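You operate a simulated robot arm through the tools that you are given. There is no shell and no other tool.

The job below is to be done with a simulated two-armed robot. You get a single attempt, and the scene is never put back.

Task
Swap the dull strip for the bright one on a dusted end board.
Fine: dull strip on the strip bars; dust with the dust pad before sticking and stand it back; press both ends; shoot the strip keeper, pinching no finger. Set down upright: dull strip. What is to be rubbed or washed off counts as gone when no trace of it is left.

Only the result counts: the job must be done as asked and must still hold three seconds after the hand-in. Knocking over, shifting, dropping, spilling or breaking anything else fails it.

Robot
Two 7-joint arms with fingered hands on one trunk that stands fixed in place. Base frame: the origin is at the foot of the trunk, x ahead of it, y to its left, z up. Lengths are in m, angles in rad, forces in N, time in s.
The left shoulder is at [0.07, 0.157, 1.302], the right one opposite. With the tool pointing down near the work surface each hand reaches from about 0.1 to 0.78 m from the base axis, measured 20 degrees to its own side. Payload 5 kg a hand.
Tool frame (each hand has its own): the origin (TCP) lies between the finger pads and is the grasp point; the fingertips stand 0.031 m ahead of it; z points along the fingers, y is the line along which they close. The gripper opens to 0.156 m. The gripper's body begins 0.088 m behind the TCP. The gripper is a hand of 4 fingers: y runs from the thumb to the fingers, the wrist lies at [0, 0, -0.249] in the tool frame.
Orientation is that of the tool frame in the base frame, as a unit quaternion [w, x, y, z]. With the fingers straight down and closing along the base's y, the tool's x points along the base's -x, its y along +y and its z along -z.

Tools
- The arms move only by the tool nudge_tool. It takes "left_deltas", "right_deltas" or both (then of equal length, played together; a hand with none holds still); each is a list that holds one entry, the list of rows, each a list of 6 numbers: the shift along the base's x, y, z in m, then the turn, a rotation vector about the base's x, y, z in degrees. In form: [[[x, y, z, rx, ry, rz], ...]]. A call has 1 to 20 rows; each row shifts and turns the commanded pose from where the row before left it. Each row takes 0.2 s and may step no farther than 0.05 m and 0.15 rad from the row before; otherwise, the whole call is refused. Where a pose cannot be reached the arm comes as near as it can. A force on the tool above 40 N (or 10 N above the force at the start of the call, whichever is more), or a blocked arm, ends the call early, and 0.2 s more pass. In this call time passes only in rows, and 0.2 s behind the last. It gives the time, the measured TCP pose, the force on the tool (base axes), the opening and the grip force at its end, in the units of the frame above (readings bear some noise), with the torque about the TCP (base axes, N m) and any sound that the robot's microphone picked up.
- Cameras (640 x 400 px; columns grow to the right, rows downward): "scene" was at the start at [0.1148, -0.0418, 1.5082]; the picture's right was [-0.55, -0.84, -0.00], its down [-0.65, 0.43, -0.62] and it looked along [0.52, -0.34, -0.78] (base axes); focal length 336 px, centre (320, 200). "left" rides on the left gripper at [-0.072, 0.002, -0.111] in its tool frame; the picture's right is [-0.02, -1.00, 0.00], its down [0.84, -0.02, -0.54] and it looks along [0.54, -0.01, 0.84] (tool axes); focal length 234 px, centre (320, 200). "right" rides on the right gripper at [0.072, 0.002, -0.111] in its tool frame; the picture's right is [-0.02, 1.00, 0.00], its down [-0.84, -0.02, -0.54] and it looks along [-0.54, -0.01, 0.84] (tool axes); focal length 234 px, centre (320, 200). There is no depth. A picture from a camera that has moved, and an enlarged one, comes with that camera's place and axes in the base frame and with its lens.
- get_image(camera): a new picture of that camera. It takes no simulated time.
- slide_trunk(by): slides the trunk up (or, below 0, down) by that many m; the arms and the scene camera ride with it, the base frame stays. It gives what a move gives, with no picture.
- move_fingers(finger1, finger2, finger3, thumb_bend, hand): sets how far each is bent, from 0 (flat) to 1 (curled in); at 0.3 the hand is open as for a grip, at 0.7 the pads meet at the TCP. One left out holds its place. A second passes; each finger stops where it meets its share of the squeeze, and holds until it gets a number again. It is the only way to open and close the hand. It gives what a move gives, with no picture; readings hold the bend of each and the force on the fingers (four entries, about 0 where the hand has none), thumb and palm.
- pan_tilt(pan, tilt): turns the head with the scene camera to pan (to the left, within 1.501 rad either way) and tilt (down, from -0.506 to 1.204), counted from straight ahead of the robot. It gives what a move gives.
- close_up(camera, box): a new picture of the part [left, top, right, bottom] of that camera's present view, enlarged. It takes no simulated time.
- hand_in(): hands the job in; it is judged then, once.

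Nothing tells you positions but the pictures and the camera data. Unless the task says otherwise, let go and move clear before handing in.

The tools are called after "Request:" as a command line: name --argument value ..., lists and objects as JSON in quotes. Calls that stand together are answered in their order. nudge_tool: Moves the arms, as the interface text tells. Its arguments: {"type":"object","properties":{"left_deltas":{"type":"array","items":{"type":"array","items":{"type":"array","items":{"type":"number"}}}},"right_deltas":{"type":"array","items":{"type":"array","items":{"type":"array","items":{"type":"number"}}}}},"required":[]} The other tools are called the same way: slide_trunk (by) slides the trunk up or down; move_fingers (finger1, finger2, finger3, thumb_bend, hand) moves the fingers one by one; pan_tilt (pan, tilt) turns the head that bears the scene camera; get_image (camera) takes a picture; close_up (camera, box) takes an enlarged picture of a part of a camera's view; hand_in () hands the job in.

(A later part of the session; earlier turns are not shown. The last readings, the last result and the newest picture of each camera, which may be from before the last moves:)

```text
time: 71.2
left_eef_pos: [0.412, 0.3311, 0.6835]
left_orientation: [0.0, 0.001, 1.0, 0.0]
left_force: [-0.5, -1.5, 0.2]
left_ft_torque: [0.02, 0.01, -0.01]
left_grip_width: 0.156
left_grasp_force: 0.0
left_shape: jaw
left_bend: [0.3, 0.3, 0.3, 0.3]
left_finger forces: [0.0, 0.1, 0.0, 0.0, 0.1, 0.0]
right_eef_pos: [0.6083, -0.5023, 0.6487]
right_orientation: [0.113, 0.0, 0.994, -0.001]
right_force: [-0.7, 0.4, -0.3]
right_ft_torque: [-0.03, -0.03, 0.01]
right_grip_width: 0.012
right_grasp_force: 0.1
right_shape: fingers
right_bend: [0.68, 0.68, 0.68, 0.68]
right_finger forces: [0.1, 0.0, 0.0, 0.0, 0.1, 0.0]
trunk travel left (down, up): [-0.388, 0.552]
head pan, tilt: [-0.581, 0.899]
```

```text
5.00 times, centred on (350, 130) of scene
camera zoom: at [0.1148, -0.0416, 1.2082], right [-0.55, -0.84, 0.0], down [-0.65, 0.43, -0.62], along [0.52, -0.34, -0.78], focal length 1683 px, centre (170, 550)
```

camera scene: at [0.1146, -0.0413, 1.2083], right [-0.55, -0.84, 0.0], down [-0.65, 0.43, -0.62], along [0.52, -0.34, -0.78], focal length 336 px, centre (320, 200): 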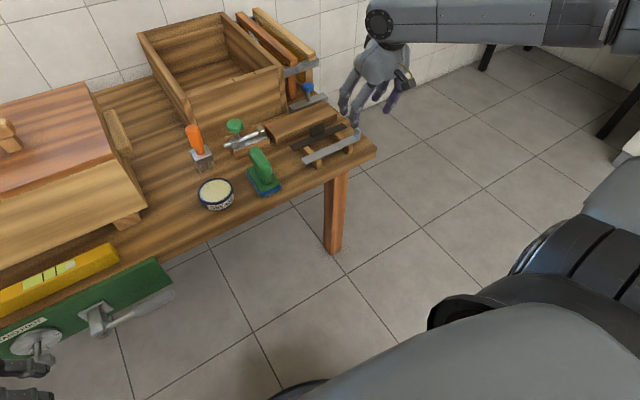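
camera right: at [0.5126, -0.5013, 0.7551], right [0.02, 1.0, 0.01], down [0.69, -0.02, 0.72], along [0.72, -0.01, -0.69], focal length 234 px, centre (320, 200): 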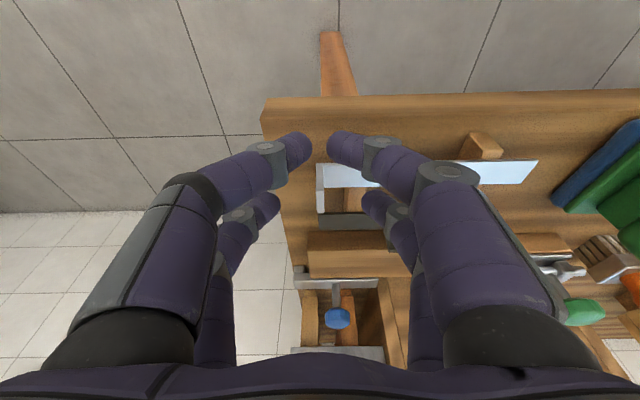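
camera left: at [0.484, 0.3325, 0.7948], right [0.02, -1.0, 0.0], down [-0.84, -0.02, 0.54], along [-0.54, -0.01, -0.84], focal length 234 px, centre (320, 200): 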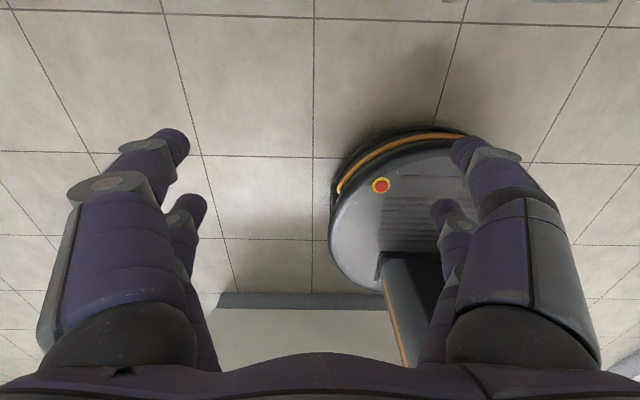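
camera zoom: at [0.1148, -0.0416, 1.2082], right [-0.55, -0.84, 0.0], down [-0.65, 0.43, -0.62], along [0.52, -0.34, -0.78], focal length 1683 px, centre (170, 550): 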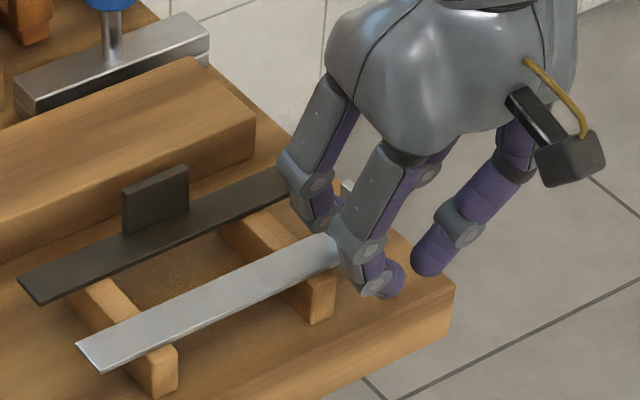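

The pads stand just off both faces of the lug and evenly so. I'll close the last bit to grip.

Request:
move_fingers --hand "right" --finger2 0.78 --finger3 0.78

Request:
close_up --camera "right" --box '[220, 90, 480, 260]'

Request:
close_up --camera "scene" --box '[300, 90, 400, 170]'

```text
time: 72.2
left_eef_pos: [0.4111, 0.3312, 0.6841]
left_orientation: [0.0, 0.001, 1.0, 0.0]
left_force: [0.2, 0.2, -0.2]
left_ft_torque: [0.05, 0.0, 0.02]
left_grip_width: 0.156
left_grasp_force: 0.1
left_shape: jaw
left_bend: [0.3, 0.3, 0.3, 0.3]
left_finger forces: [0.1, 0.0, 0.1, 0.0, 0.0, 0.0]
right_eef_pos: [0.6077, -0.5032, 0.6485]
right_orientation: [0.113, 0.0, 0.994, 0.0]
right_force: [0.4, -0.2, 0.3]
right_ft_torque: [0.02, -0.02, 0.01]
right_grip_width: 0.0118
right_grasp_force: 7.4
right_shape: fingers
right_bend: [0.68, 0.71, 0.71, 0.68]
right_finger forces: [0.0, 7.8, 7.8, 0.1, 0.0, 0.0]
trunk travel left (down, up): [-0.388, 0.552]
head pan, tilt: [-0.581, 0.899]
```

```text
2.35 times, centred on (350, 175) of right
camera zoom: at [0.5124, -0.5016, 0.7401], right [0.02, 1.0, 0.01], down [0.69, -0.02, 0.72], along [0.72, -0.01, -0.69], focal length 551 px, centre (249, 259)
```

zoom: 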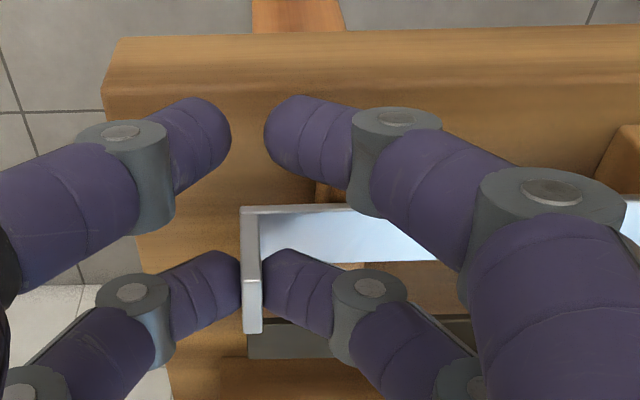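

```text
5.00 times, centred on (350, 130) of scene
camera zoom: at [0.1148, -0.0416, 1.2082], right [-0.55, -0.84, 0.0], down [-0.65, 0.43, -0.62], along [0.52, -0.34, -0.78], focal length 1683 px, centre (170, 550)
```

zoom: 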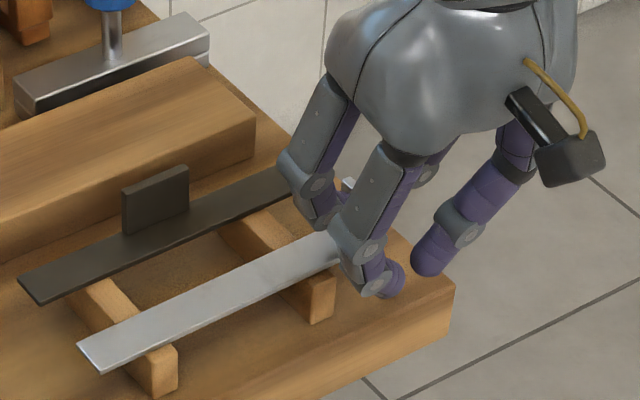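

The lug is held with 7.8 N from both sides. I'll lift a little and see whether the strip stays level.

Request:
nudge_tool --right_deltas '[[[0, 0, 0.004, 0, 0, 0], [0, 0, 0.008, 0, 0, 0], [0, 0, 0.01, 0, 0, 0], [0, 0, 0, 0, 0, 0]]]'

Request:
close_up --camera "right" --box '[220, 90, 540, 290]'

Request:
close_up --camera "scene" --box '[300, 90, 400, 170]'

```text
time: 73.2
left_eef_pos: [0.4114, 0.3299, 0.6832]
left_orientation: [0.0, 0.0, 1.0, 0.0]
left_force: [0.1, -0.3, -0.8]
left_ft_torque: [0.02, 0.02, 0.0]
left_grip_width: 0.156
left_grasp_force: 0.1
left_shape: jaw
left_bend: [0.3, 0.3, 0.3, 0.3]
left_finger forces: [0.0, 0.0, 0.0, 0.0, 0.1, 0.1]
right_eef_pos: [0.6083, -0.501, 0.6701]
right_orientation: [0.113, 0.0, 0.994, 0.0]
right_force: [-0.2, -0.3, 0.1]
right_ft_torque: [-0.02, -0.02, -0.01]
right_grip_width: 0.012
right_grasp_force: 8.3
right_shape: fingers
right_bend: [0.68, 0.71, 0.72, 0.68]
right_finger forces: [0.0, 8.0, 8.0, 0.1, 0.1, 0.0]
trunk travel left (down, up): [-0.388, 0.552]
head pan, tilt: [-0.581, 0.899]
```

```text
2.00 times, centred on (380, 190) of right
camera zoom: at [0.5126, -0.5015, 0.7617], right [0.02, 1.0, 0.01], down [0.69, -0.02, 0.72], along [0.72, -0.01, -0.7], focal length 468 px, centre (200, 220)
```

zoom: 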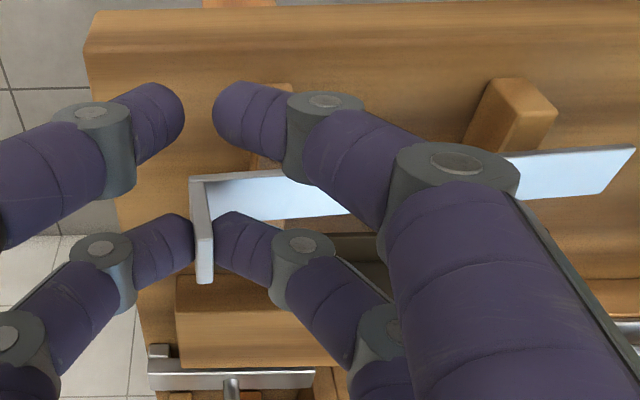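

```text
5.00 times, centred on (350, 130) of scene
camera zoom: at [0.1149, -0.0416, 1.2082], right [-0.55, -0.84, 0.0], down [-0.65, 0.43, -0.62], along [0.52, -0.34, -0.78], focal length 1683 px, centre (170, 550)
```

zoom: 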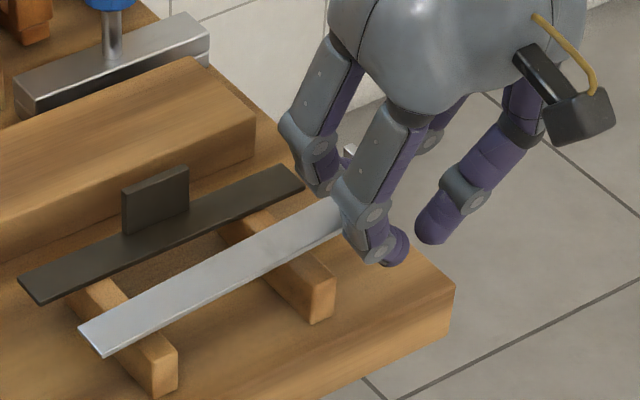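

The strip came up nearly level, drooping only a little at the far end. I'll raise it more and carry it forward over the board.

Request:
nudge_tool --right_deltas '[[[0, 0, 0.025, 0, 0, 0], [0, 0, 0.025, 0, 0, 0], [0.02, 0, 0, 0, 0, 0], [0.03, 0, 0, 0, 0, 0], [0.03, 0, 0, 0, 0, 0], [0.03, 0.001, 0, 0, 0, 0], [0.028, 0.001, 0, 0, 0, 0], [0.0105, 0, 0, 0, 0, 0], [0, 0, 0, 0, 0, 0]]]'

Request:
get_image --camera "right"

Request:
close_up --camera "scene" --box '[250, 60, 390, 160]'

```text
time: 75.2
left_eef_pos: [0.4128, 0.3302, 0.6832]
left_orientation: [0.001, 0.0, 1.0, 0.0]
left_force: [-0.5, 0.0, 0.7]
left_ft_torque: [0.01, -0.02, 0.01]
left_grip_width: 0.1563
left_grasp_force: 0.0
left_shape: jaw
left_bend: [0.3, 0.3, 0.3, 0.3]
left_finger forces: [0.0, 0.0, 0.0, 0.0, 0.0, 0.0]
right_eef_pos: [0.7567, -0.4998, 0.7207]
right_orientation: [0.113, 0.0, 0.994, 0.0]
right_force: [0.0, 0.1, -1.2]
right_ft_torque: [-0.01, 0.03, 0.0]
right_grip_width: 0.0118
right_grasp_force: 7.7
right_shape: fingers
right_bend: [0.68, 0.71, 0.72, 0.68]
right_finger forces: [0.0, 7.5, 7.5, 0.0, 0.1, 0.1]
trunk travel left (down, up): [-0.388, 0.552]
head pan, tilt: [-0.581, 0.899]
```

```text
taken
camera right: at [0.6619, -0.4996, 0.8118], right [0.02, 1.0, 0.01], down [0.69, -0.02, 0.72], along [0.72, -0.01, -0.69], focal length 234 px, centre (320, 200)
```

right: 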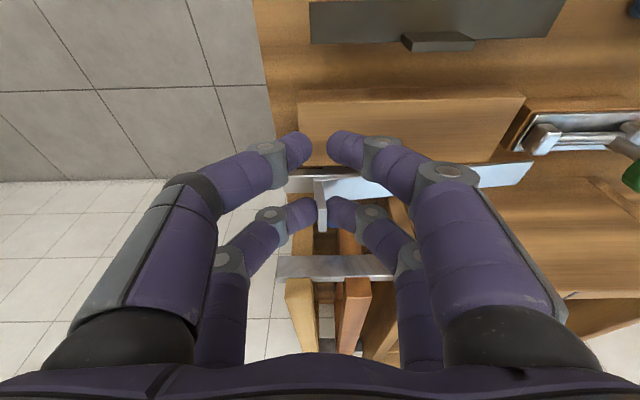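

```text
4.00 times, centred on (320, 110) of scene
camera zoom: at [0.1149, -0.0415, 1.2082], right [-0.55, -0.84, 0.0], down [-0.65, 0.43, -0.62], along [0.52, -0.34, -0.78], focal length 1346 px, centre (320, 560)
```

zoom: 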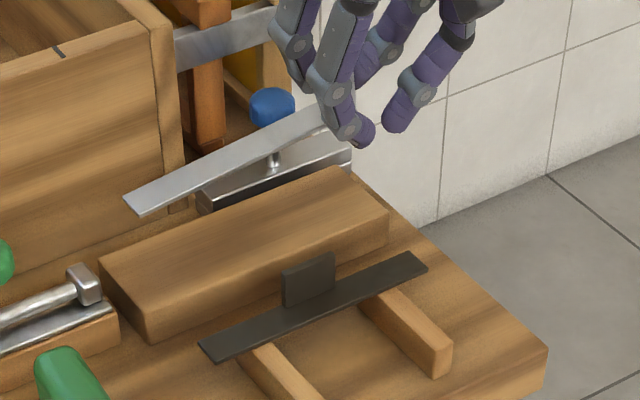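

The strip is above the board with its free end drooping about 1 cm. I'll lower to about 15 mm above contact and check alignment.

Request:
nudge_tool --right_deltas '[[[0, 0, -0.02, 0, 0, 0], [0, 0, -0.02, 0, 0, 0], [0, 0, -0.01, 0, 0, 0], [0, 0, 0, 0, 0, 0]]]'

Request:
get_image --camera "right"

Request:
close_up --camera "scene" --box '[250, 60, 350, 150]'

Request:
close_up --camera "right" --box '[240, 70, 640, 270]'

```text
time: 76.2
left_eef_pos: [0.4108, 0.3309, 0.6834]
left_orientation: [0.0, 0.0, 1.0, 0.0]
left_force: [0.3, -0.5, -0.8]
left_ft_torque: [0.02, -0.01, 0.04]
left_grip_width: 0.1561
left_grasp_force: 0.1
left_shape: jaw
left_bend: [0.3, 0.3, 0.3, 0.3]
left_finger forces: [0.1, 0.0, 0.0, 0.0, 0.0, 0.0]
right_eef_pos: [0.7579, -0.4997, 0.67]
right_orientation: [0.113, 0.0, 0.994, 0.0]
right_force: [-0.5, -0.1, -0.3]
right_ft_torque: [-0.03, -0.03, 0.0]
right_grip_width: 0.0121
right_grasp_force: 7.6
right_shape: fingers
right_bend: [0.68, 0.71, 0.72, 0.68]
right_finger forces: [0.1, 7.5, 7.5, 0.0, 0.0, 0.1]
trunk travel left (down, up): [-0.388, 0.552]
head pan, tilt: [-0.581, 0.899]
```

```text
taken
camera right: at [0.6617, -0.4995, 0.7618], right [0.02, 1.0, 0.01], down [0.69, -0.02, 0.72], along [0.72, -0.01, -0.69], focal length 234 px, centre (320, 200)
```

right: 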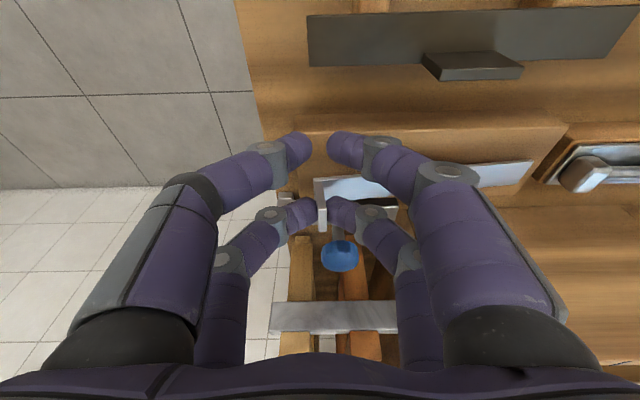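

```text
4.44 times, centred on (300, 105) of scene
camera zoom: at [0.1148, -0.0415, 1.2082], right [-0.55, -0.84, 0.0], down [-0.65, 0.43, -0.62], along [0.52, -0.34, -0.78], focal length 1496 px, centre (409, 622)
```

zoom: 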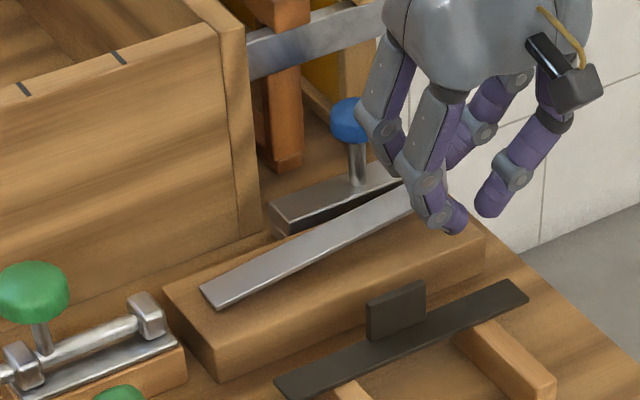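

```text
1.60 times, centred on (440, 170) of right
camera zoom: at [0.6617, -0.4995, 0.7618], right [0.02, 1.0, 0.01], down [0.69, -0.02, 0.72], along [0.72, -0.01, -0.69], focal length 375 px, centre (128, 248)
```

zoom: 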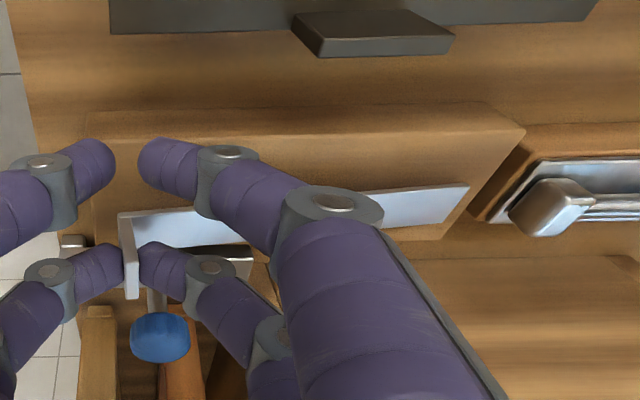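

The strip's free end matches where the dull strip's end lay, within a couple of millimetres. I'll lower it onto the board in small steps.

Request:
nudge_tool --right_deltas '[[[0, 0, -0.007, 0, 0, 0], [0, 0, -0.006, 0, 0, 0], [0, 0, -0.004, 0, 0, 0], [0, 0, 0, 0, 0, 0]]]'

Request:
close_up --camera "right" --box '[240, 70, 640, 270]'

Request:
close_up --camera "scene" --box '[250, 60, 350, 150]'

```text
time: 77.2
left_eef_pos: [0.4117, 0.3308, 0.6837]
left_orientation: [0.0, 0.001, 1.0, 0.0]
left_force: [-0.2, 0.5, 0.1]
left_ft_torque: [0.0, -0.02, 0.01]
left_grip_width: 0.1561
left_grasp_force: 0.1
left_shape: jaw
left_bend: [0.3, 0.3, 0.3, 0.3]
left_finger forces: [0.0, 0.1, 0.0, 0.0, 0.0, 0.0]
right_eef_pos: [0.7578, -0.5005, 0.6539]
right_orientation: [0.113, 0.0, 0.994, 0.0]
right_force: [0.5, 0.6, 0.3]
right_ft_torque: [0.04, 0.04, 0.02]
right_grip_width: 0.0119
right_grasp_force: 7.7
right_shape: fingers
right_bend: [0.68, 0.71, 0.72, 0.68]
right_finger forces: [0.0, 7.9, 7.7, 0.1, 0.0, 0.0]
trunk travel left (down, up): [-0.388, 0.552]
head pan, tilt: [-0.581, 0.899]
```

```text
1.60 times, centred on (440, 170) of right
camera zoom: at [0.6615, -0.4996, 0.745], right [0.02, 1.0, 0.01], down [0.69, -0.02, 0.72], along [0.72, -0.01, -0.69], focal length 375 px, centre (128, 248)
```

zoom: 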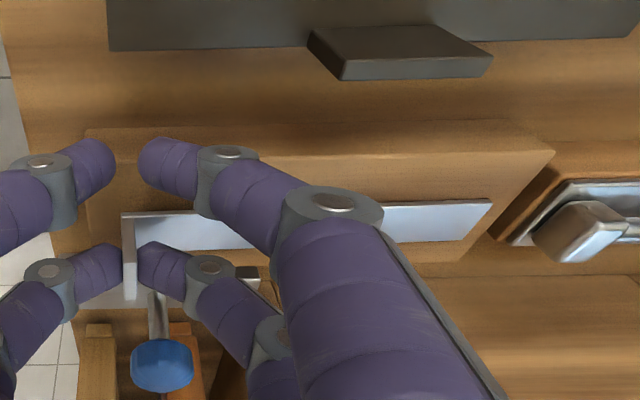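

```text
4.44 times, centred on (300, 105) of scene
camera zoom: at [0.1148, -0.0416, 1.2082], right [-0.55, -0.84, 0.0], down [-0.65, 0.43, -0.62], along [0.52, -0.34, -0.78], focal length 1496 px, centre (409, 622)
```

zoom: 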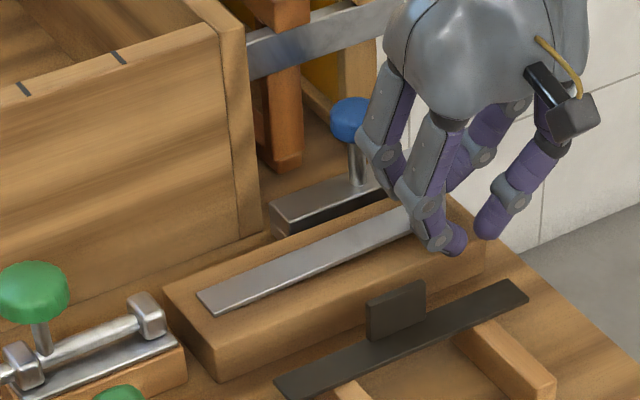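

Nearly down; the end is about 4 mm further to +y than the dull strip's was. I'll shift 3 mm back and settle the strip onto the board.

Request:
nudge_tool --right_deltas '[[[0, -0.003, 0, 0, 0, 0], [0, 0, -0.002, 0, 0, 0], [0, 0, -0.0015, 0, 0, 0], [0, 0, -0.001, 0, 0, 0], [0, 0, 0, 0, 0, 0]]]'

Request:
close_up --camera "scene" --box '[250, 60, 350, 150]'

```text
time: 78.4
left_eef_pos: [0.412, 0.33, 0.6836]
left_orientation: [0.0, 0.0, 1.0, -0.001]
left_force: [-0.5, -0.1, -1.1]
left_ft_torque: [0.02, 0.01, 0.0]
left_grip_width: 0.1562
left_grasp_force: 0.2
left_shape: jaw
left_bend: [0.3, 0.3, 0.3, 0.3]
left_finger forces: [0.1, 0.0, 0.0, 0.0, 0.1, 0.1]
right_eef_pos: [0.7564, -0.5051, 0.6491]
right_orientation: [0.113, 0.0, 0.994, -0.001]
right_force: [-0.3, 0.1, -0.3]
right_ft_torque: [0.0, 0.01, 0.03]
right_grip_width: 0.0119
right_grasp_force: 8.0
right_shape: fingers
right_bend: [0.68, 0.72, 0.72, 0.68]
right_finger forces: [0.1, 7.7, 7.8, 0.0, 0.1, 0.1]
trunk travel left (down, up): [-0.388, 0.552]
head pan, tilt: [-0.581, 0.899]
```

```text
4.44 times, centred on (300, 105) of scene
camera zoom: at [0.1149, -0.0416, 1.2082], right [-0.55, -0.84, 0.0], down [-0.65, 0.43, -0.62], along [0.52, -0.34, -0.78], focal length 1496 px, centre (409, 622)
```

zoom: 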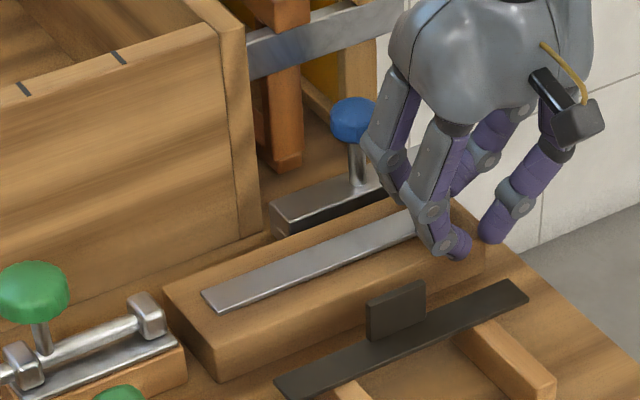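

Still no support force, so I'll go down another 2 mm.

Request:
nudge_tool --right_deltas '[[[0, 0, -0.001, 0, 0, 0], [0, 0, -0.001, 0, 0, 0], [0, 0, -0.001, 0, 0, 0]]]'

Request:
close_up --camera "right" --box '[240, 70, 640, 270]'

```text
time: 79.2
left_eef_pos: [0.4123, 0.3304, 0.6831]
left_orientation: [0.0, -0.001, 1.0, 0.0]
left_force: [-0.3, 0.3, 1.5]
left_ft_torque: [0.0, -0.02, 0.0]
left_grip_width: 0.1559
left_grasp_force: 0.1
left_shape: jaw
left_bend: [0.3, 0.3, 0.3, 0.3]
left_finger forces: [0.0, 0.0, 0.0, 0.0, 0.0, 0.0]
right_eef_pos: [0.7573, -0.5032, 0.6477]
right_orientation: [0.114, 0.0, 0.993, 0.0]
right_force: [-0.7, -0.3, 2.5]
right_ft_torque: [0.02, -0.1, 0.01]
right_grip_width: 0.0119
right_grasp_force: 8.5
right_shape: fingers
right_bend: [0.68, 0.72, 0.72, 0.68]
right_finger forces: [0.0, 8.4, 8.3, 0.1, 0.1, 0.0]
trunk travel left (down, up): [-0.388, 0.552]
head pan, tilt: [-0.581, 0.899]
```

```text
1.60 times, centred on (440, 170) of right
camera zoom: at [0.6613, -0.5027, 0.7386], right [0.02, 1.0, 0.01], down [0.69, -0.02, 0.72], along [0.72, -0.01, -0.69], focal length 375 px, centre (128, 248)
```

zoom: 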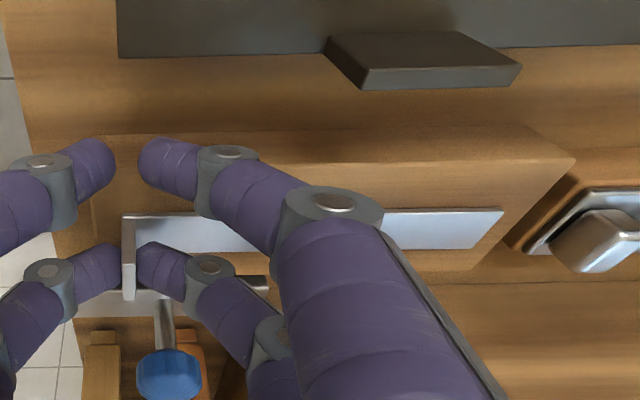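

The strip is seated with 2.5 N and lies square on the board. I'll open the far pair a little and lift away.

Request:
move_fingers --hand "right" --finger2 0.6 --finger3 0.6

Request:
nudge_tool --right_deltas '[[[0, 0, 0.01, 0, 0, 0], [0, 0, 0.02, 0, 0, 0], [0, 0, 0.03, 0, 0, 0], [-0.02, 0, 0.03, 0, 0, 0], [0, 0, 0, 0, 0, 0]]]'

Request:
get_image --camera "right"

Request:
close_up --camera "scene" --box '[250, 60, 350, 150]'

```text
time: 80.2
left_eef_pos: [0.4111, 0.3305, 0.684]
left_orientation: [0.001, -0.001, 1.0, 0.0]
left_force: [0.2, -0.6, 0.2]
left_ft_torque: [0.0, 0.01, -0.01]
left_grip_width: 0.1561
left_grasp_force: 0.0
left_shape: jaw
left_bend: [0.3, 0.3, 0.3, 0.3]
left_finger forces: [0.1, 0.0, 0.0, 0.0, 0.0, 0.1]
right_eef_pos: [0.7571, -0.5039, 0.6464]
right_orientation: [0.113, 0.0, 0.994, 0.0]
right_force: [-0.8, -0.8, 2.0]
right_ft_torque: [0.0, -0.03, 0.02]
right_grip_width: 0.0119
right_grasp_force: 1.0
right_shape: fingers
right_bend: [0.68, 0.61, 0.6, 0.68]
right_finger forces: [0.1, 1.9, 0.0, 0.0, 0.0, 0.1]
trunk travel left (down, up): [-0.388, 0.552]
head pan, tilt: [-0.581, 0.899]
```

```text
time: 81.4
left_eef_pos: [0.4107, 0.3306, 0.6824]
left_orientation: [-0.001, 0.0, 1.0, 0.0]
left_force: [-0.1, -0.3, 0.4]
left_ft_torque: [0.0, 0.03, -0.01]
left_grip_width: 0.1561
left_grasp_force: 0.2
left_shape: jaw
left_bend: [0.3, 0.3, 0.3, 0.3]
left_finger forces: [0.0, 0.0, 0.0, 0.0, 0.0, 0.0]
right_eef_pos: [0.7368, -0.5038, 0.735]
right_orientation: [0.112, -0.001, 0.994, 0.0]
right_force: [0.3, 0.1, 0.0]
right_ft_torque: [-0.02, 0.01, 0.02]
right_grip_width: 0.0121
right_grasp_force: 0.1
right_shape: fingers
right_bend: [0.68, 0.6, 0.6, 0.68]
right_finger forces: [0.1, 0.1, 0.0, 0.0, 0.0, 0.1]
trunk travel left (down, up): [-0.388, 0.552]
head pan, tilt: [-0.581, 0.899]
```

```text
taken
camera right: at [0.6414, -0.5027, 0.8272], right [0.02, 1.0, 0.01], down [0.7, -0.02, 0.72], along [0.72, -0.01, -0.7], focal length 234 px, centre (320, 200)
```

right: 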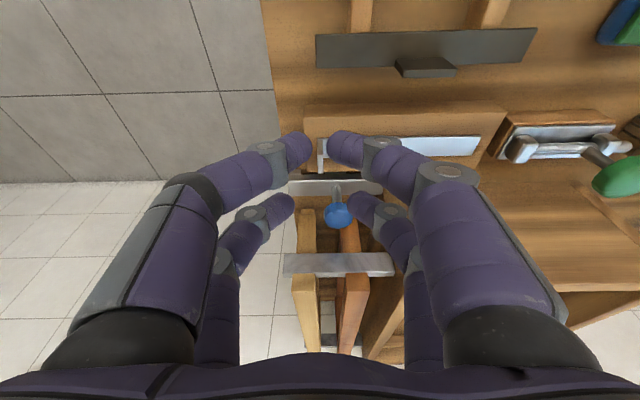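

```text
4.44 times, centred on (300, 105) of scene
camera zoom: at [0.1158, -0.0415, 1.2081], right [-0.55, -0.84, 0.0], down [-0.65, 0.43, -0.62], along [0.52, -0.34, -0.78], focal length 1496 px, centre (409, 622)
```

zoom: 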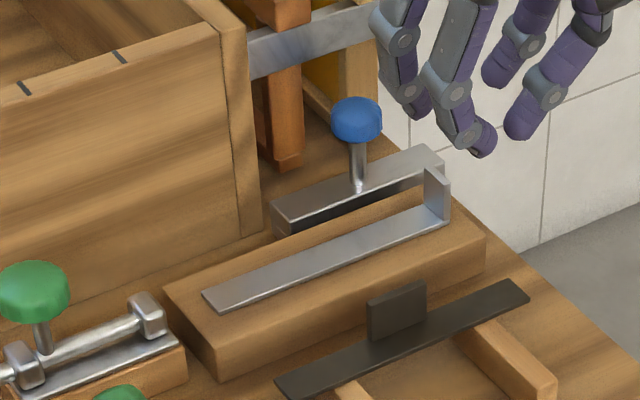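

The bright strip lies squarely where the dull one was. Next I press both ends: I'll close the fingers and bring the far pair's tips over the strip near its upturned end, with the near pair hanging in front of the board.

Request:
move_fingers --hand "right" --finger1 0.7 --finger2 0.7 --finger3 0.7 --thumb_bend 0.7

Request:
nudge_tool --right_deltas '[[[0.007, 0.011, 0, 0, 0, 0], [0.006, 0.011, 0, 0, 0, 0], [0, 0, -0.03, 0, 0, 0], [0, 0, -0.03, 0, 0, 0], [0, 0, -0.015, 0, 0, 0], [0, 0, 0, 0, 0, 0]]]'

Request:
close_up --camera "right" --box '[200, 80, 520, 280]'

Request:
close_up --camera "scene" --box '[260, 60, 360, 150]'

```text
time: 82.4
left_eef_pos: [0.411, 0.3299, 0.6825]
left_orientation: [0.0, 0.0, 1.0, 0.0]
left_force: [0.4, 0.3, 0.0]
left_ft_torque: [0.01, 0.0, -0.01]
left_grip_width: 0.1557
left_grasp_force: 0.0
left_shape: jaw
left_bend: [0.3, 0.3, 0.3, 0.3]
left_finger forces: [0.1, 0.0, 0.1, 0.1, 0.0, 0.1]
right_eef_pos: [0.736, -0.5031, 0.7371]
right_orientation: [0.113, 0.0, 0.994, 0.0]
right_force: [0.2, 0.3, -0.6]
right_ft_torque: [-0.04, 0.0, 0.0]
right_grip_width: 0.0047
right_grasp_force: 0.1
right_shape: fingers
right_bend: [0.7, 0.7, 0.7, 0.7]
right_finger forces: [0.1, 0.1, 0.0, 0.0, 0.0, 0.1]
trunk travel left (down, up): [-0.388, 0.552]
head pan, tilt: [-0.581, 0.899]
```

```text
time: 83.8
left_eef_pos: [0.4111, 0.3303, 0.6837]
left_orientation: [-0.001, 0.0, 1.0, 0.001]
left_force: [0.5, 0.0, 0.8]
left_ft_torque: [-0.02, -0.01, -0.01]
left_grip_width: 0.1561
left_grasp_force: 0.1
left_shape: jaw
left_bend: [0.3, 0.3, 0.3, 0.3]
left_finger forces: [0.0, 0.1, 0.0, 0.1, 0.0, 0.0]
right_eef_pos: [0.7498, -0.4813, 0.6602]
right_orientation: [0.113, 0.0, 0.994, 0.0]
right_force: [-0.2, 0.5, 0.5]
right_ft_torque: [-0.01, 0.0, -0.03]
right_grip_width: 0.0048
right_grasp_force: 0.5
right_shape: fingers
right_bend: [0.7, 0.7, 0.7, 0.7]
right_finger forces: [0.0, 0.1, 0.7, 0.0, 0.0, 0.1]
trunk travel left (down, up): [-0.388, 0.552]
head pan, tilt: [-0.581, 0.899]
```

```text
2.00 times, centred on (360, 180) of right
camera zoom: at [0.654, -0.4801, 0.7524], right [0.02, 1.0, 0.01], down [0.69, -0.02, 0.72], along [0.72, -0.01, -0.69], focal length 468 px, centre (240, 240)
```

zoom: 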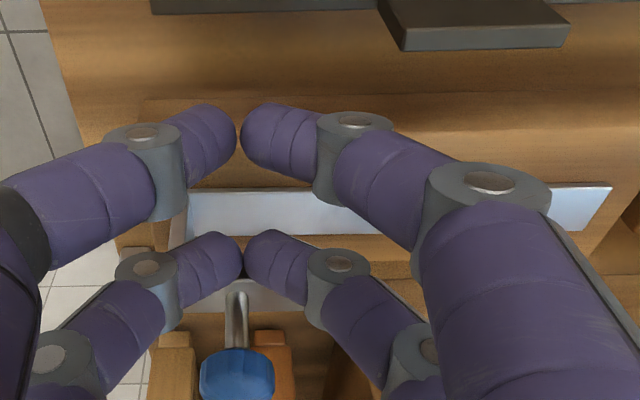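

```text
4.44 times, centred on (310, 105) of scene
camera zoom: at [0.1148, -0.0414, 1.2082], right [-0.55, -0.84, 0.0], down [-0.65, 0.43, -0.62], along [0.52, -0.34, -0.78], focal length 1496 px, centre (364, 622)
```

zoom: 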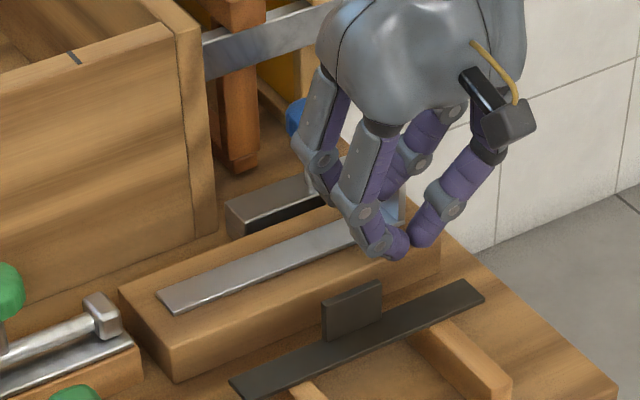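

Finger 3 lightly touches the lug (0.7 N) because closed fingers flare outward. I'll rise and straddle the lug instead: finger 2 presses the strip just inside the lug while finger 3 stays beyond the board's end.

Request:
nudge_tool --right_deltas '[[[0, 0.003, 0.012, 0, 0, 0], [0, 0, 0.02, 0, 0, 0], [0, 0, 0, 0, 0, 0]]]'

Request:
move_fingers --hand "right" --finger2 0.61 --finger3 0.59

Request:
nudge_tool --right_deltas '[[[0, -0.015, 0, 0, 0, 0], [0, -0.0145, 0, 0, 0, 0], [0, 0, -0.015, 0, 0, 0], [0, 0, -0.01, 0, 0, 0], [0, 0, 0, 0, 0, 0]]]'

Request:
close_up --camera "right" --box '[200, 80, 520, 280]'

Request:
close_up --camera "scene" --box '[260, 60, 360, 150]'

```text
time: 84.6
left_eef_pos: [0.4113, 0.3299, 0.6848]
left_orientation: [-0.001, 0.001, 1.0, 0.0]
left_force: [0.3, 0.2, 1.7]
left_ft_torque: [0.0, 0.0, 0.0]
left_grip_width: 0.1559
left_grasp_force: 0.0
left_shape: jaw
left_bend: [0.3, 0.3, 0.3, 0.3]
left_finger forces: [0.0, 0.1, 0.1, 0.0, 0.2, 0.0]
right_eef_pos: [0.7498, -0.478, 0.6929]
right_orientation: [0.113, 0.001, 0.994, -0.001]
right_force: [-0.6, -0.8, -0.5]
right_ft_torque: [0.03, 0.0, -0.01]
right_grip_width: 0.0046
right_grasp_force: 0.0
right_shape: fingers
right_bend: [0.7, 0.7, 0.7, 0.7]
right_finger forces: [0.1, 0.0, 0.0, 0.0, 0.1, 0.0]
trunk travel left (down, up): [-0.388, 0.552]
head pan, tilt: [-0.581, 0.899]
```

```text
time: 85.6
left_eef_pos: [0.4109, 0.3309, 0.6829]
left_orientation: [0.0, 0.0, 1.0, 0.0]
left_force: [-0.4, -0.3, 0.5]
left_ft_torque: [0.02, 0.0, 0.01]
left_grip_width: 0.156
left_grasp_force: 0.1
left_shape: jaw
left_bend: [0.3, 0.3, 0.3, 0.3]
left_finger forces: [0.1, 0.0, 0.0, 0.1, 0.1, 0.0]
right_eef_pos: [0.7501, -0.4778, 0.6933]
right_orientation: [0.113, 0.0, 0.994, 0.0]
right_force: [-0.2, 0.6, 0.3]
right_ft_torque: [-0.03, -0.01, 0.01]
right_grip_width: 0.0046
right_grasp_force: 0.0
right_shape: fingers
right_bend: [0.7, 0.61, 0.59, 0.7]
right_finger forces: [0.0, 0.1, 0.0, 0.1, 0.0, 0.0]
trunk travel left (down, up): [-0.388, 0.552]
head pan, tilt: [-0.581, 0.899]
```

```text
time: 86.8
left_eef_pos: [0.4127, 0.33, 0.6835]
left_orientation: [0.0, 0.0, 1.0, 0.0]
left_force: [0.4, 0.2, 0.3]
left_ft_torque: [0.02, 0.01, -0.02]
left_grip_width: 0.1561
left_grasp_force: 0.0
left_shape: jaw
left_bend: [0.3, 0.3, 0.3, 0.3]
left_finger forces: [0.0, 0.0, 0.0, 0.0, 0.1, 0.0]
right_eef_pos: [0.7484, -0.5077, 0.6678]
right_orientation: [0.114, 0.0, 0.993, 0.0]
right_force: [0.0, -0.6, 0.1]
right_ft_torque: [0.02, -0.01, 0.01]
right_grip_width: 0.0046
right_grasp_force: 0.0
right_shape: fingers
right_bend: [0.7, 0.61, 0.59, 0.7]
right_finger forces: [0.0, 0.1, 0.0, 0.0, 0.0, 0.0]
trunk travel left (down, up): [-0.388, 0.552]
head pan, tilt: [-0.581, 0.899]
```

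```text
2.00 times, centred on (360, 180) of right
camera zoom: at [0.6543, -0.5073, 0.7597], right [0.02, 1.0, 0.01], down [0.69, -0.02, 0.72], along [0.72, -0.01, -0.69], focal length 468 px, centre (240, 240)
```

zoom: 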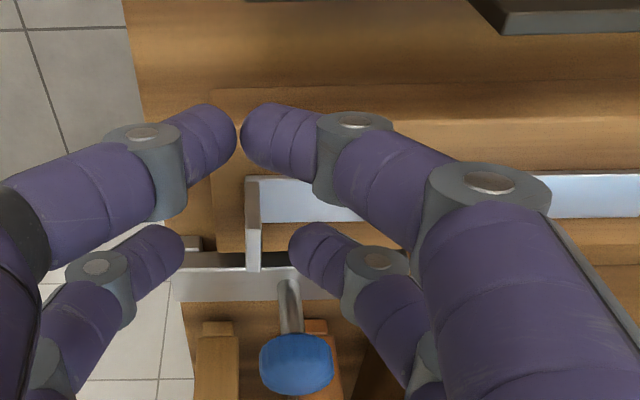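

```text
4.44 times, centred on (310, 105) of scene
camera zoom: at [0.1148, -0.0416, 1.2082], right [-0.55, -0.84, 0.0], down [-0.65, 0.43, -0.62], along [0.52, -0.34, -0.78], focal length 1496 px, centre (364, 622)
```

zoom: 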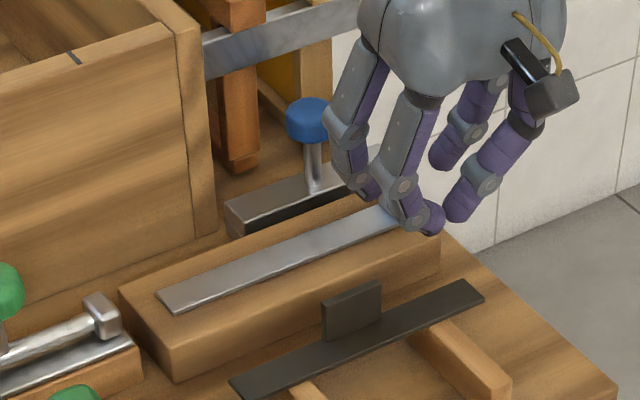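

Finger 2 is over the strip just inside the lug, and finger 3 is clear beyond the board's end. I'll lower slowly to press.

Request:
nudge_tool --right_deltas '[[[0.001, 0, -0.01, 0, 0, 0], [0, 0, -0.01, 0, 0, 0], [0, 0, -0.003, 0, 0, 0], [0, 0, -0.002, 0, 0, 0], [0, 0, 0, 0, 0, 0]]]'

Request:
close_up --camera "right" --box '[200, 80, 520, 280]'

Request:
close_up --camera "scene" --box '[260, 60, 360, 150]'

```text
time: 88.0
left_eef_pos: [0.4115, 0.3305, 0.6833]
left_orientation: [0.0, 0.001, 1.0, -0.002]
left_force: [-0.1, 0.1, 0.5]
left_ft_torque: [0.02, 0.01, 0.02]
left_grip_width: 0.156
left_grasp_force: 0.1
left_shape: jaw
left_bend: [0.3, 0.3, 0.3, 0.3]
left_finger forces: [0.0, 0.0, 0.1, 0.0, 0.1, 0.0]
right_eef_pos: [0.7513, -0.5074, 0.6459]
right_orientation: [0.115, 0.0, 0.993, 0.0]
right_force: [-1.0, 1.0, 11.6]
right_ft_torque: [0.32, -0.27, 0.04]
right_grip_width: 0.0045
right_grasp_force: 6.3
right_shape: fingers
right_bend: [0.7, 0.61, 0.59, 0.7]
right_finger forces: [0.0, 11.7, 0.0, 0.0, 0.1, 0.0]
trunk travel left (down, up): [-0.388, 0.552]
head pan, tilt: [-0.581, 0.899]
```

```text
2.00 times, centred on (360, 180) of right
camera zoom: at [0.6556, -0.5063, 0.7369], right [0.02, 1.0, 0.01], down [0.69, -0.02, 0.72], along [0.72, -0.01, -0.69], focal length 468 px, centre (240, 240)
```

zoom: 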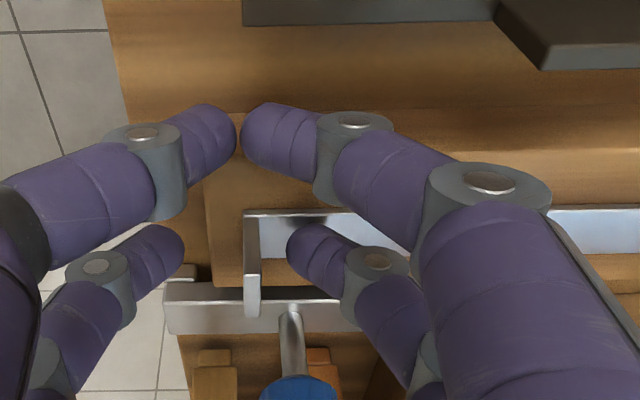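

```text
4.44 times, centred on (310, 105) of scene
camera zoom: at [0.1134, -0.0405, 1.2085], right [-0.55, -0.84, 0.0], down [-0.65, 0.43, -0.62], along [0.52, -0.34, -0.78], focal length 1496 px, centre (364, 622)
```

zoom: 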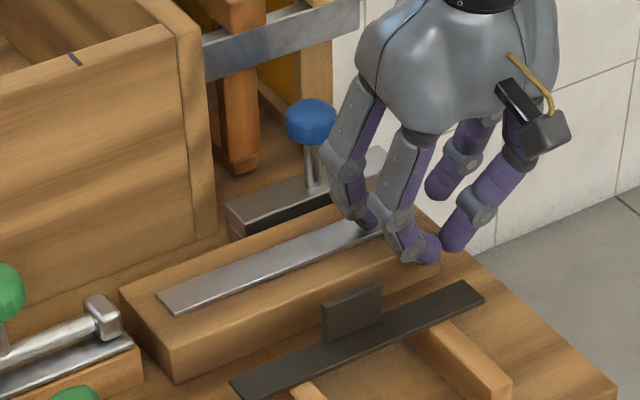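

Finger 2 presses the -y end with 11.7 N. I'll press a bit firmer, hold, then release upward.

Request:
nudge_tool --right_deltas '[[[0, 0, -0.001, 0, 0, 0], [0, 0, -0.001, 0, 0, 0], [0, 0, 0, 0, 0, 0], [0, 0, 0, 0, 0, 0], [0, 0, 0, 0, 0, 0]]]'

Request:
nudge_tool --right_deltas '[[[0, 0, 0.01, 0, 0, 0], [0, 0, 0.03, 0, 0, 0], [0, 0, 0.03, 0, 0, 0], [0, 0.03, 0.01, 0, 0, 0], [0, 0.035, 0, 0, 0, 0], [0, 0.035, 0, 0, 0, 0], [0, 0.03, 0, 0, 0, 0], [0, 0, 0, 0, 0, 0]]]'

Request:
get_image --camera "right"

Request:
close_up --camera "scene" --box '[240, 60, 350, 150]'

```text
time: 89.2
left_eef_pos: [0.4112, 0.3313, 0.6838]
left_orientation: [0.001, 0.0, 1.0, -0.001]
left_force: [-0.3, -0.5, 0.2]
left_ft_torque: [0.02, 0.02, -0.02]
left_grip_width: 0.1563
left_grasp_force: 0.0
left_shape: jaw
left_bend: [0.3, 0.3, 0.3, 0.3]
left_finger forces: [0.1, 0.1, 0.1, 0.1, 0.1, 0.0]
right_eef_pos: [0.7521, -0.5068, 0.6456]
right_orientation: [0.116, 0.0, 0.993, -0.001]
right_force: [5.3, 3.7, 23.3]
right_ft_torque: [0.65, -0.71, -0.02]
right_grip_width: 0.0046
right_grasp_force: 11.5
right_shape: fingers
right_bend: [0.7, 0.6, 0.59, 0.7]
right_finger forces: [0.0, 22.5, 0.0, 0.1, 0.0, 0.1]
trunk travel left (down, up): [-0.388, 0.552]
head pan, tilt: [-0.581, 0.899]
```

```text
time: 91.0
left_eef_pos: [0.4111, 0.3295, 0.6835]
left_orientation: [0.001, 0.001, 1.0, 0.0]
left_force: [1.0, -0.6, -0.3]
left_ft_torque: [0.04, -0.01, 0.01]
left_grip_width: 0.1563
left_grasp_force: 0.0
left_shape: jaw
left_bend: [0.3, 0.3, 0.3, 0.3]
left_finger forces: [0.0, 0.0, 0.0, 0.0, 0.0, 0.1]
right_eef_pos: [0.7506, -0.3762, 0.7216]
right_orientation: [0.113, 0.001, 0.994, 0.0]
right_force: [-0.3, -0.4, -0.4]
right_ft_torque: [0.01, 0.02, 0.0]
right_grip_width: 0.0045
right_grasp_force: 0.0
right_shape: fingers
right_bend: [0.7, 0.61, 0.59, 0.7]
right_finger forces: [0.0, 0.0, 0.0, 0.0, 0.0, 0.1]
trunk travel left (down, up): [-0.388, 0.552]
head pan, tilt: [-0.581, 0.899]
```

```text
taken
camera right: at [0.6549, -0.3772, 0.8126], right [0.02, 1.0, 0.01], down [0.69, -0.02, 0.72], along [0.72, -0.01, -0.69], focal length 234 px, centre (320, 200)
```

right: 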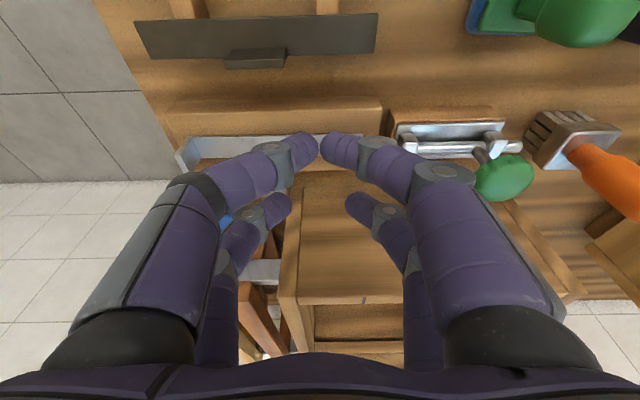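

```text
4.44 times, centred on (295, 105) of scene
camera zoom: at [0.1148, -0.0419, 1.2082], right [-0.55, -0.84, 0.0], down [-0.65, 0.43, -0.62], along [0.52, -0.34, -0.78], focal length 1496 px, centre (431, 622)
```

zoom: 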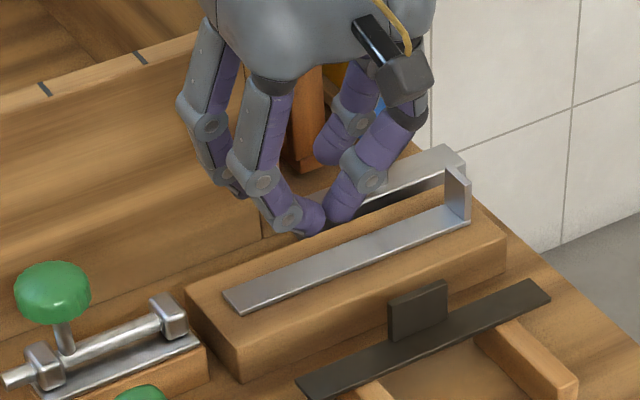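

The -y end was pressed with 23 N. Now finger 2 goes over the +y end at about y -0.35; I'll curl finger 3 a little more so finger 2 leads, and lower.

Request:
move_fingers --hand "right" --finger2 0.59 --finger3 0.66

Request:
nudge_tool --right_deltas '[[[0, 0.0, -0.03, 0, 0, 0], [0, 0, -0.025, 0, 0, 0], [0, 0, 0, 0, 0, 0]]]'

Request:
close_up --camera "right" --box '[200, 80, 520, 280]'

Request:
close_up --camera "scene" --box '[240, 70, 330, 150]'

```text
time: 92.0
left_eef_pos: [0.4111, 0.3307, 0.6831]
left_orientation: [0.001, 0.0, 1.0, 0.001]
left_force: [-0.5, 0.5, -0.4]
left_ft_torque: [0.0, 0.0, 0.04]
left_grip_width: 0.1559
left_grasp_force: 0.0
left_shape: jaw
left_bend: [0.3, 0.3, 0.3, 0.3]
left_finger forces: [0.0, 0.0, 0.0, 0.1, 0.0, 0.0]
right_eef_pos: [0.751, -0.3764, 0.722]
right_orientation: [0.113, 0.0, 0.994, 0.0]
right_force: [0.8, -0.7, -0.3]
right_ft_torque: [-0.01, 0.0, 0.04]
right_grip_width: 0.0048
right_grasp_force: 0.0
right_shape: fingers
right_bend: [0.7, 0.59, 0.66, 0.7]
right_finger forces: [0.1, 0.1, 0.1, 0.0, 0.0, 0.0]
trunk travel left (down, up): [-0.388, 0.552]
head pan, tilt: [-0.581, 0.899]
```

```text
time: 92.8
left_eef_pos: [0.411, 0.3306, 0.6836]
left_orientation: [-0.001, -0.001, 1.0, 0.0]
left_force: [-0.3, -0.3, -0.1]
left_ft_torque: [0.0, -0.02, 0.02]
left_grip_width: 0.1562
left_grasp_force: 0.0
left_shape: jaw
left_bend: [0.3, 0.3, 0.3, 0.3]
left_finger forces: [0.0, 0.0, 0.0, 0.1, 0.0, 0.0]
right_eef_pos: [0.7507, -0.3773, 0.6663]
right_orientation: [0.113, 0.0, 0.994, 0.0]
right_force: [-0.5, 0.4, 0.2]
right_ft_torque: [0.0, 0.03, 0.03]
right_grip_width: 0.0045
right_grasp_force: 0.1
right_shape: fingers
right_bend: [0.7, 0.59, 0.66, 0.7]
right_finger forces: [0.0, 0.0, 0.0, 0.0, 0.1, 0.0]
trunk travel left (down, up): [-0.388, 0.552]
head pan, tilt: [-0.581, 0.899]
```

```text
2.00 times, centred on (360, 180) of right
camera zoom: at [0.6552, -0.377, 0.7579], right [0.02, 1.0, 0.01], down [0.69, -0.02, 0.72], along [0.72, -0.01, -0.69], focal length 468 px, centre (240, 240)
```

zoom: 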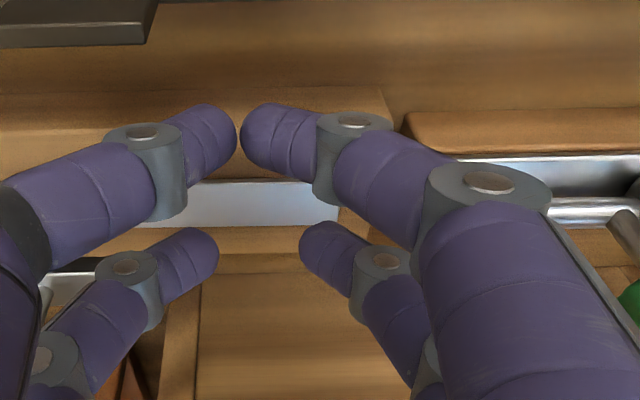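

```text
5.00 times, centred on (285, 110) of scene
camera zoom: at [0.1147, -0.0414, 1.2083], right [-0.55, -0.84, 0.0], down [-0.65, 0.43, -0.62], along [0.52, -0.34, -0.78], focal length 1683 px, centre (495, 650)
```

zoom: 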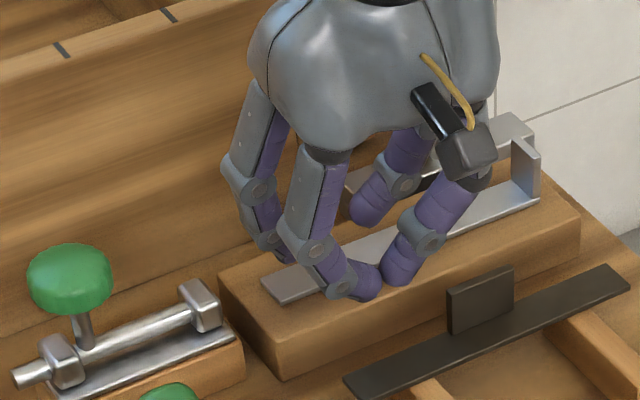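

Finger 2 is over the strip about 15 mm from its +y end and clear of the bolt bracket. Lowering to press.

Request:
nudge_tool --right_deltas '[[[0, 0, -0.01, 0, 0, 0], [0, 0, -0.005, 0, 0, 0], [0, 0, -0.003, 0, 0, 0], [0, 0, -0.002, 0, 0, 0], [0, 0, 0, 0, 0, 0]]]'

Request:
close_up --camera "scene" --box '[240, 70, 330, 150]'

```text
time: 94.0
left_eef_pos: [0.4113, 0.3311, 0.6835]
left_orientation: [0.0, 0.0, 1.0, 0.0]
left_force: [0.4, 1.1, 1.2]
left_ft_torque: [-0.03, 0.0, -0.02]
left_grip_width: 0.1559
left_grasp_force: 0.0
left_shape: jaw
left_bend: [0.3, 0.3, 0.3, 0.3]
left_finger forces: [0.0, 0.0, 0.0, 0.0, 0.0, 0.1]
right_eef_pos: [0.75, -0.3782, 0.6475]
right_orientation: [0.113, 0.0, 0.994, -0.001]
right_force: [-0.3, 0.4, 4.8]
right_ft_torque: [0.18, -0.1, 0.02]
right_grip_width: 0.0047
right_grasp_force: 2.2
right_shape: fingers
right_bend: [0.7, 0.59, 0.66, 0.7]
right_finger forces: [0.1, 4.4, 0.1, 0.1, 0.1, 0.0]
trunk travel left (down, up): [-0.388, 0.552]
head pan, tilt: [-0.581, 0.899]
```

```text
5.00 times, centred on (285, 110) of scene
camera zoom: at [0.1143, -0.0412, 1.2084], right [-0.55, -0.84, 0.0], down [-0.65, 0.43, -0.62], along [0.52, -0.34, -0.78], focal length 1683 px, centre (495, 650)
```

zoom: 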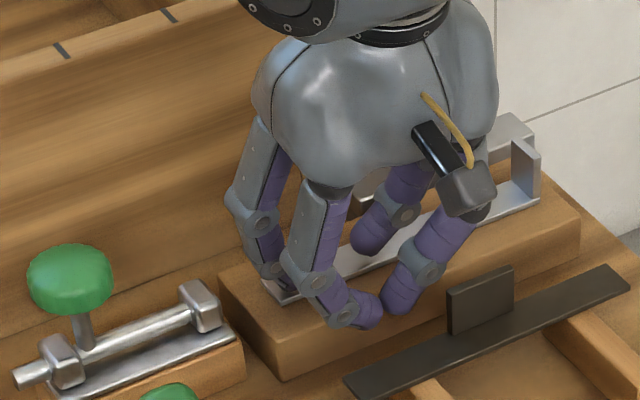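

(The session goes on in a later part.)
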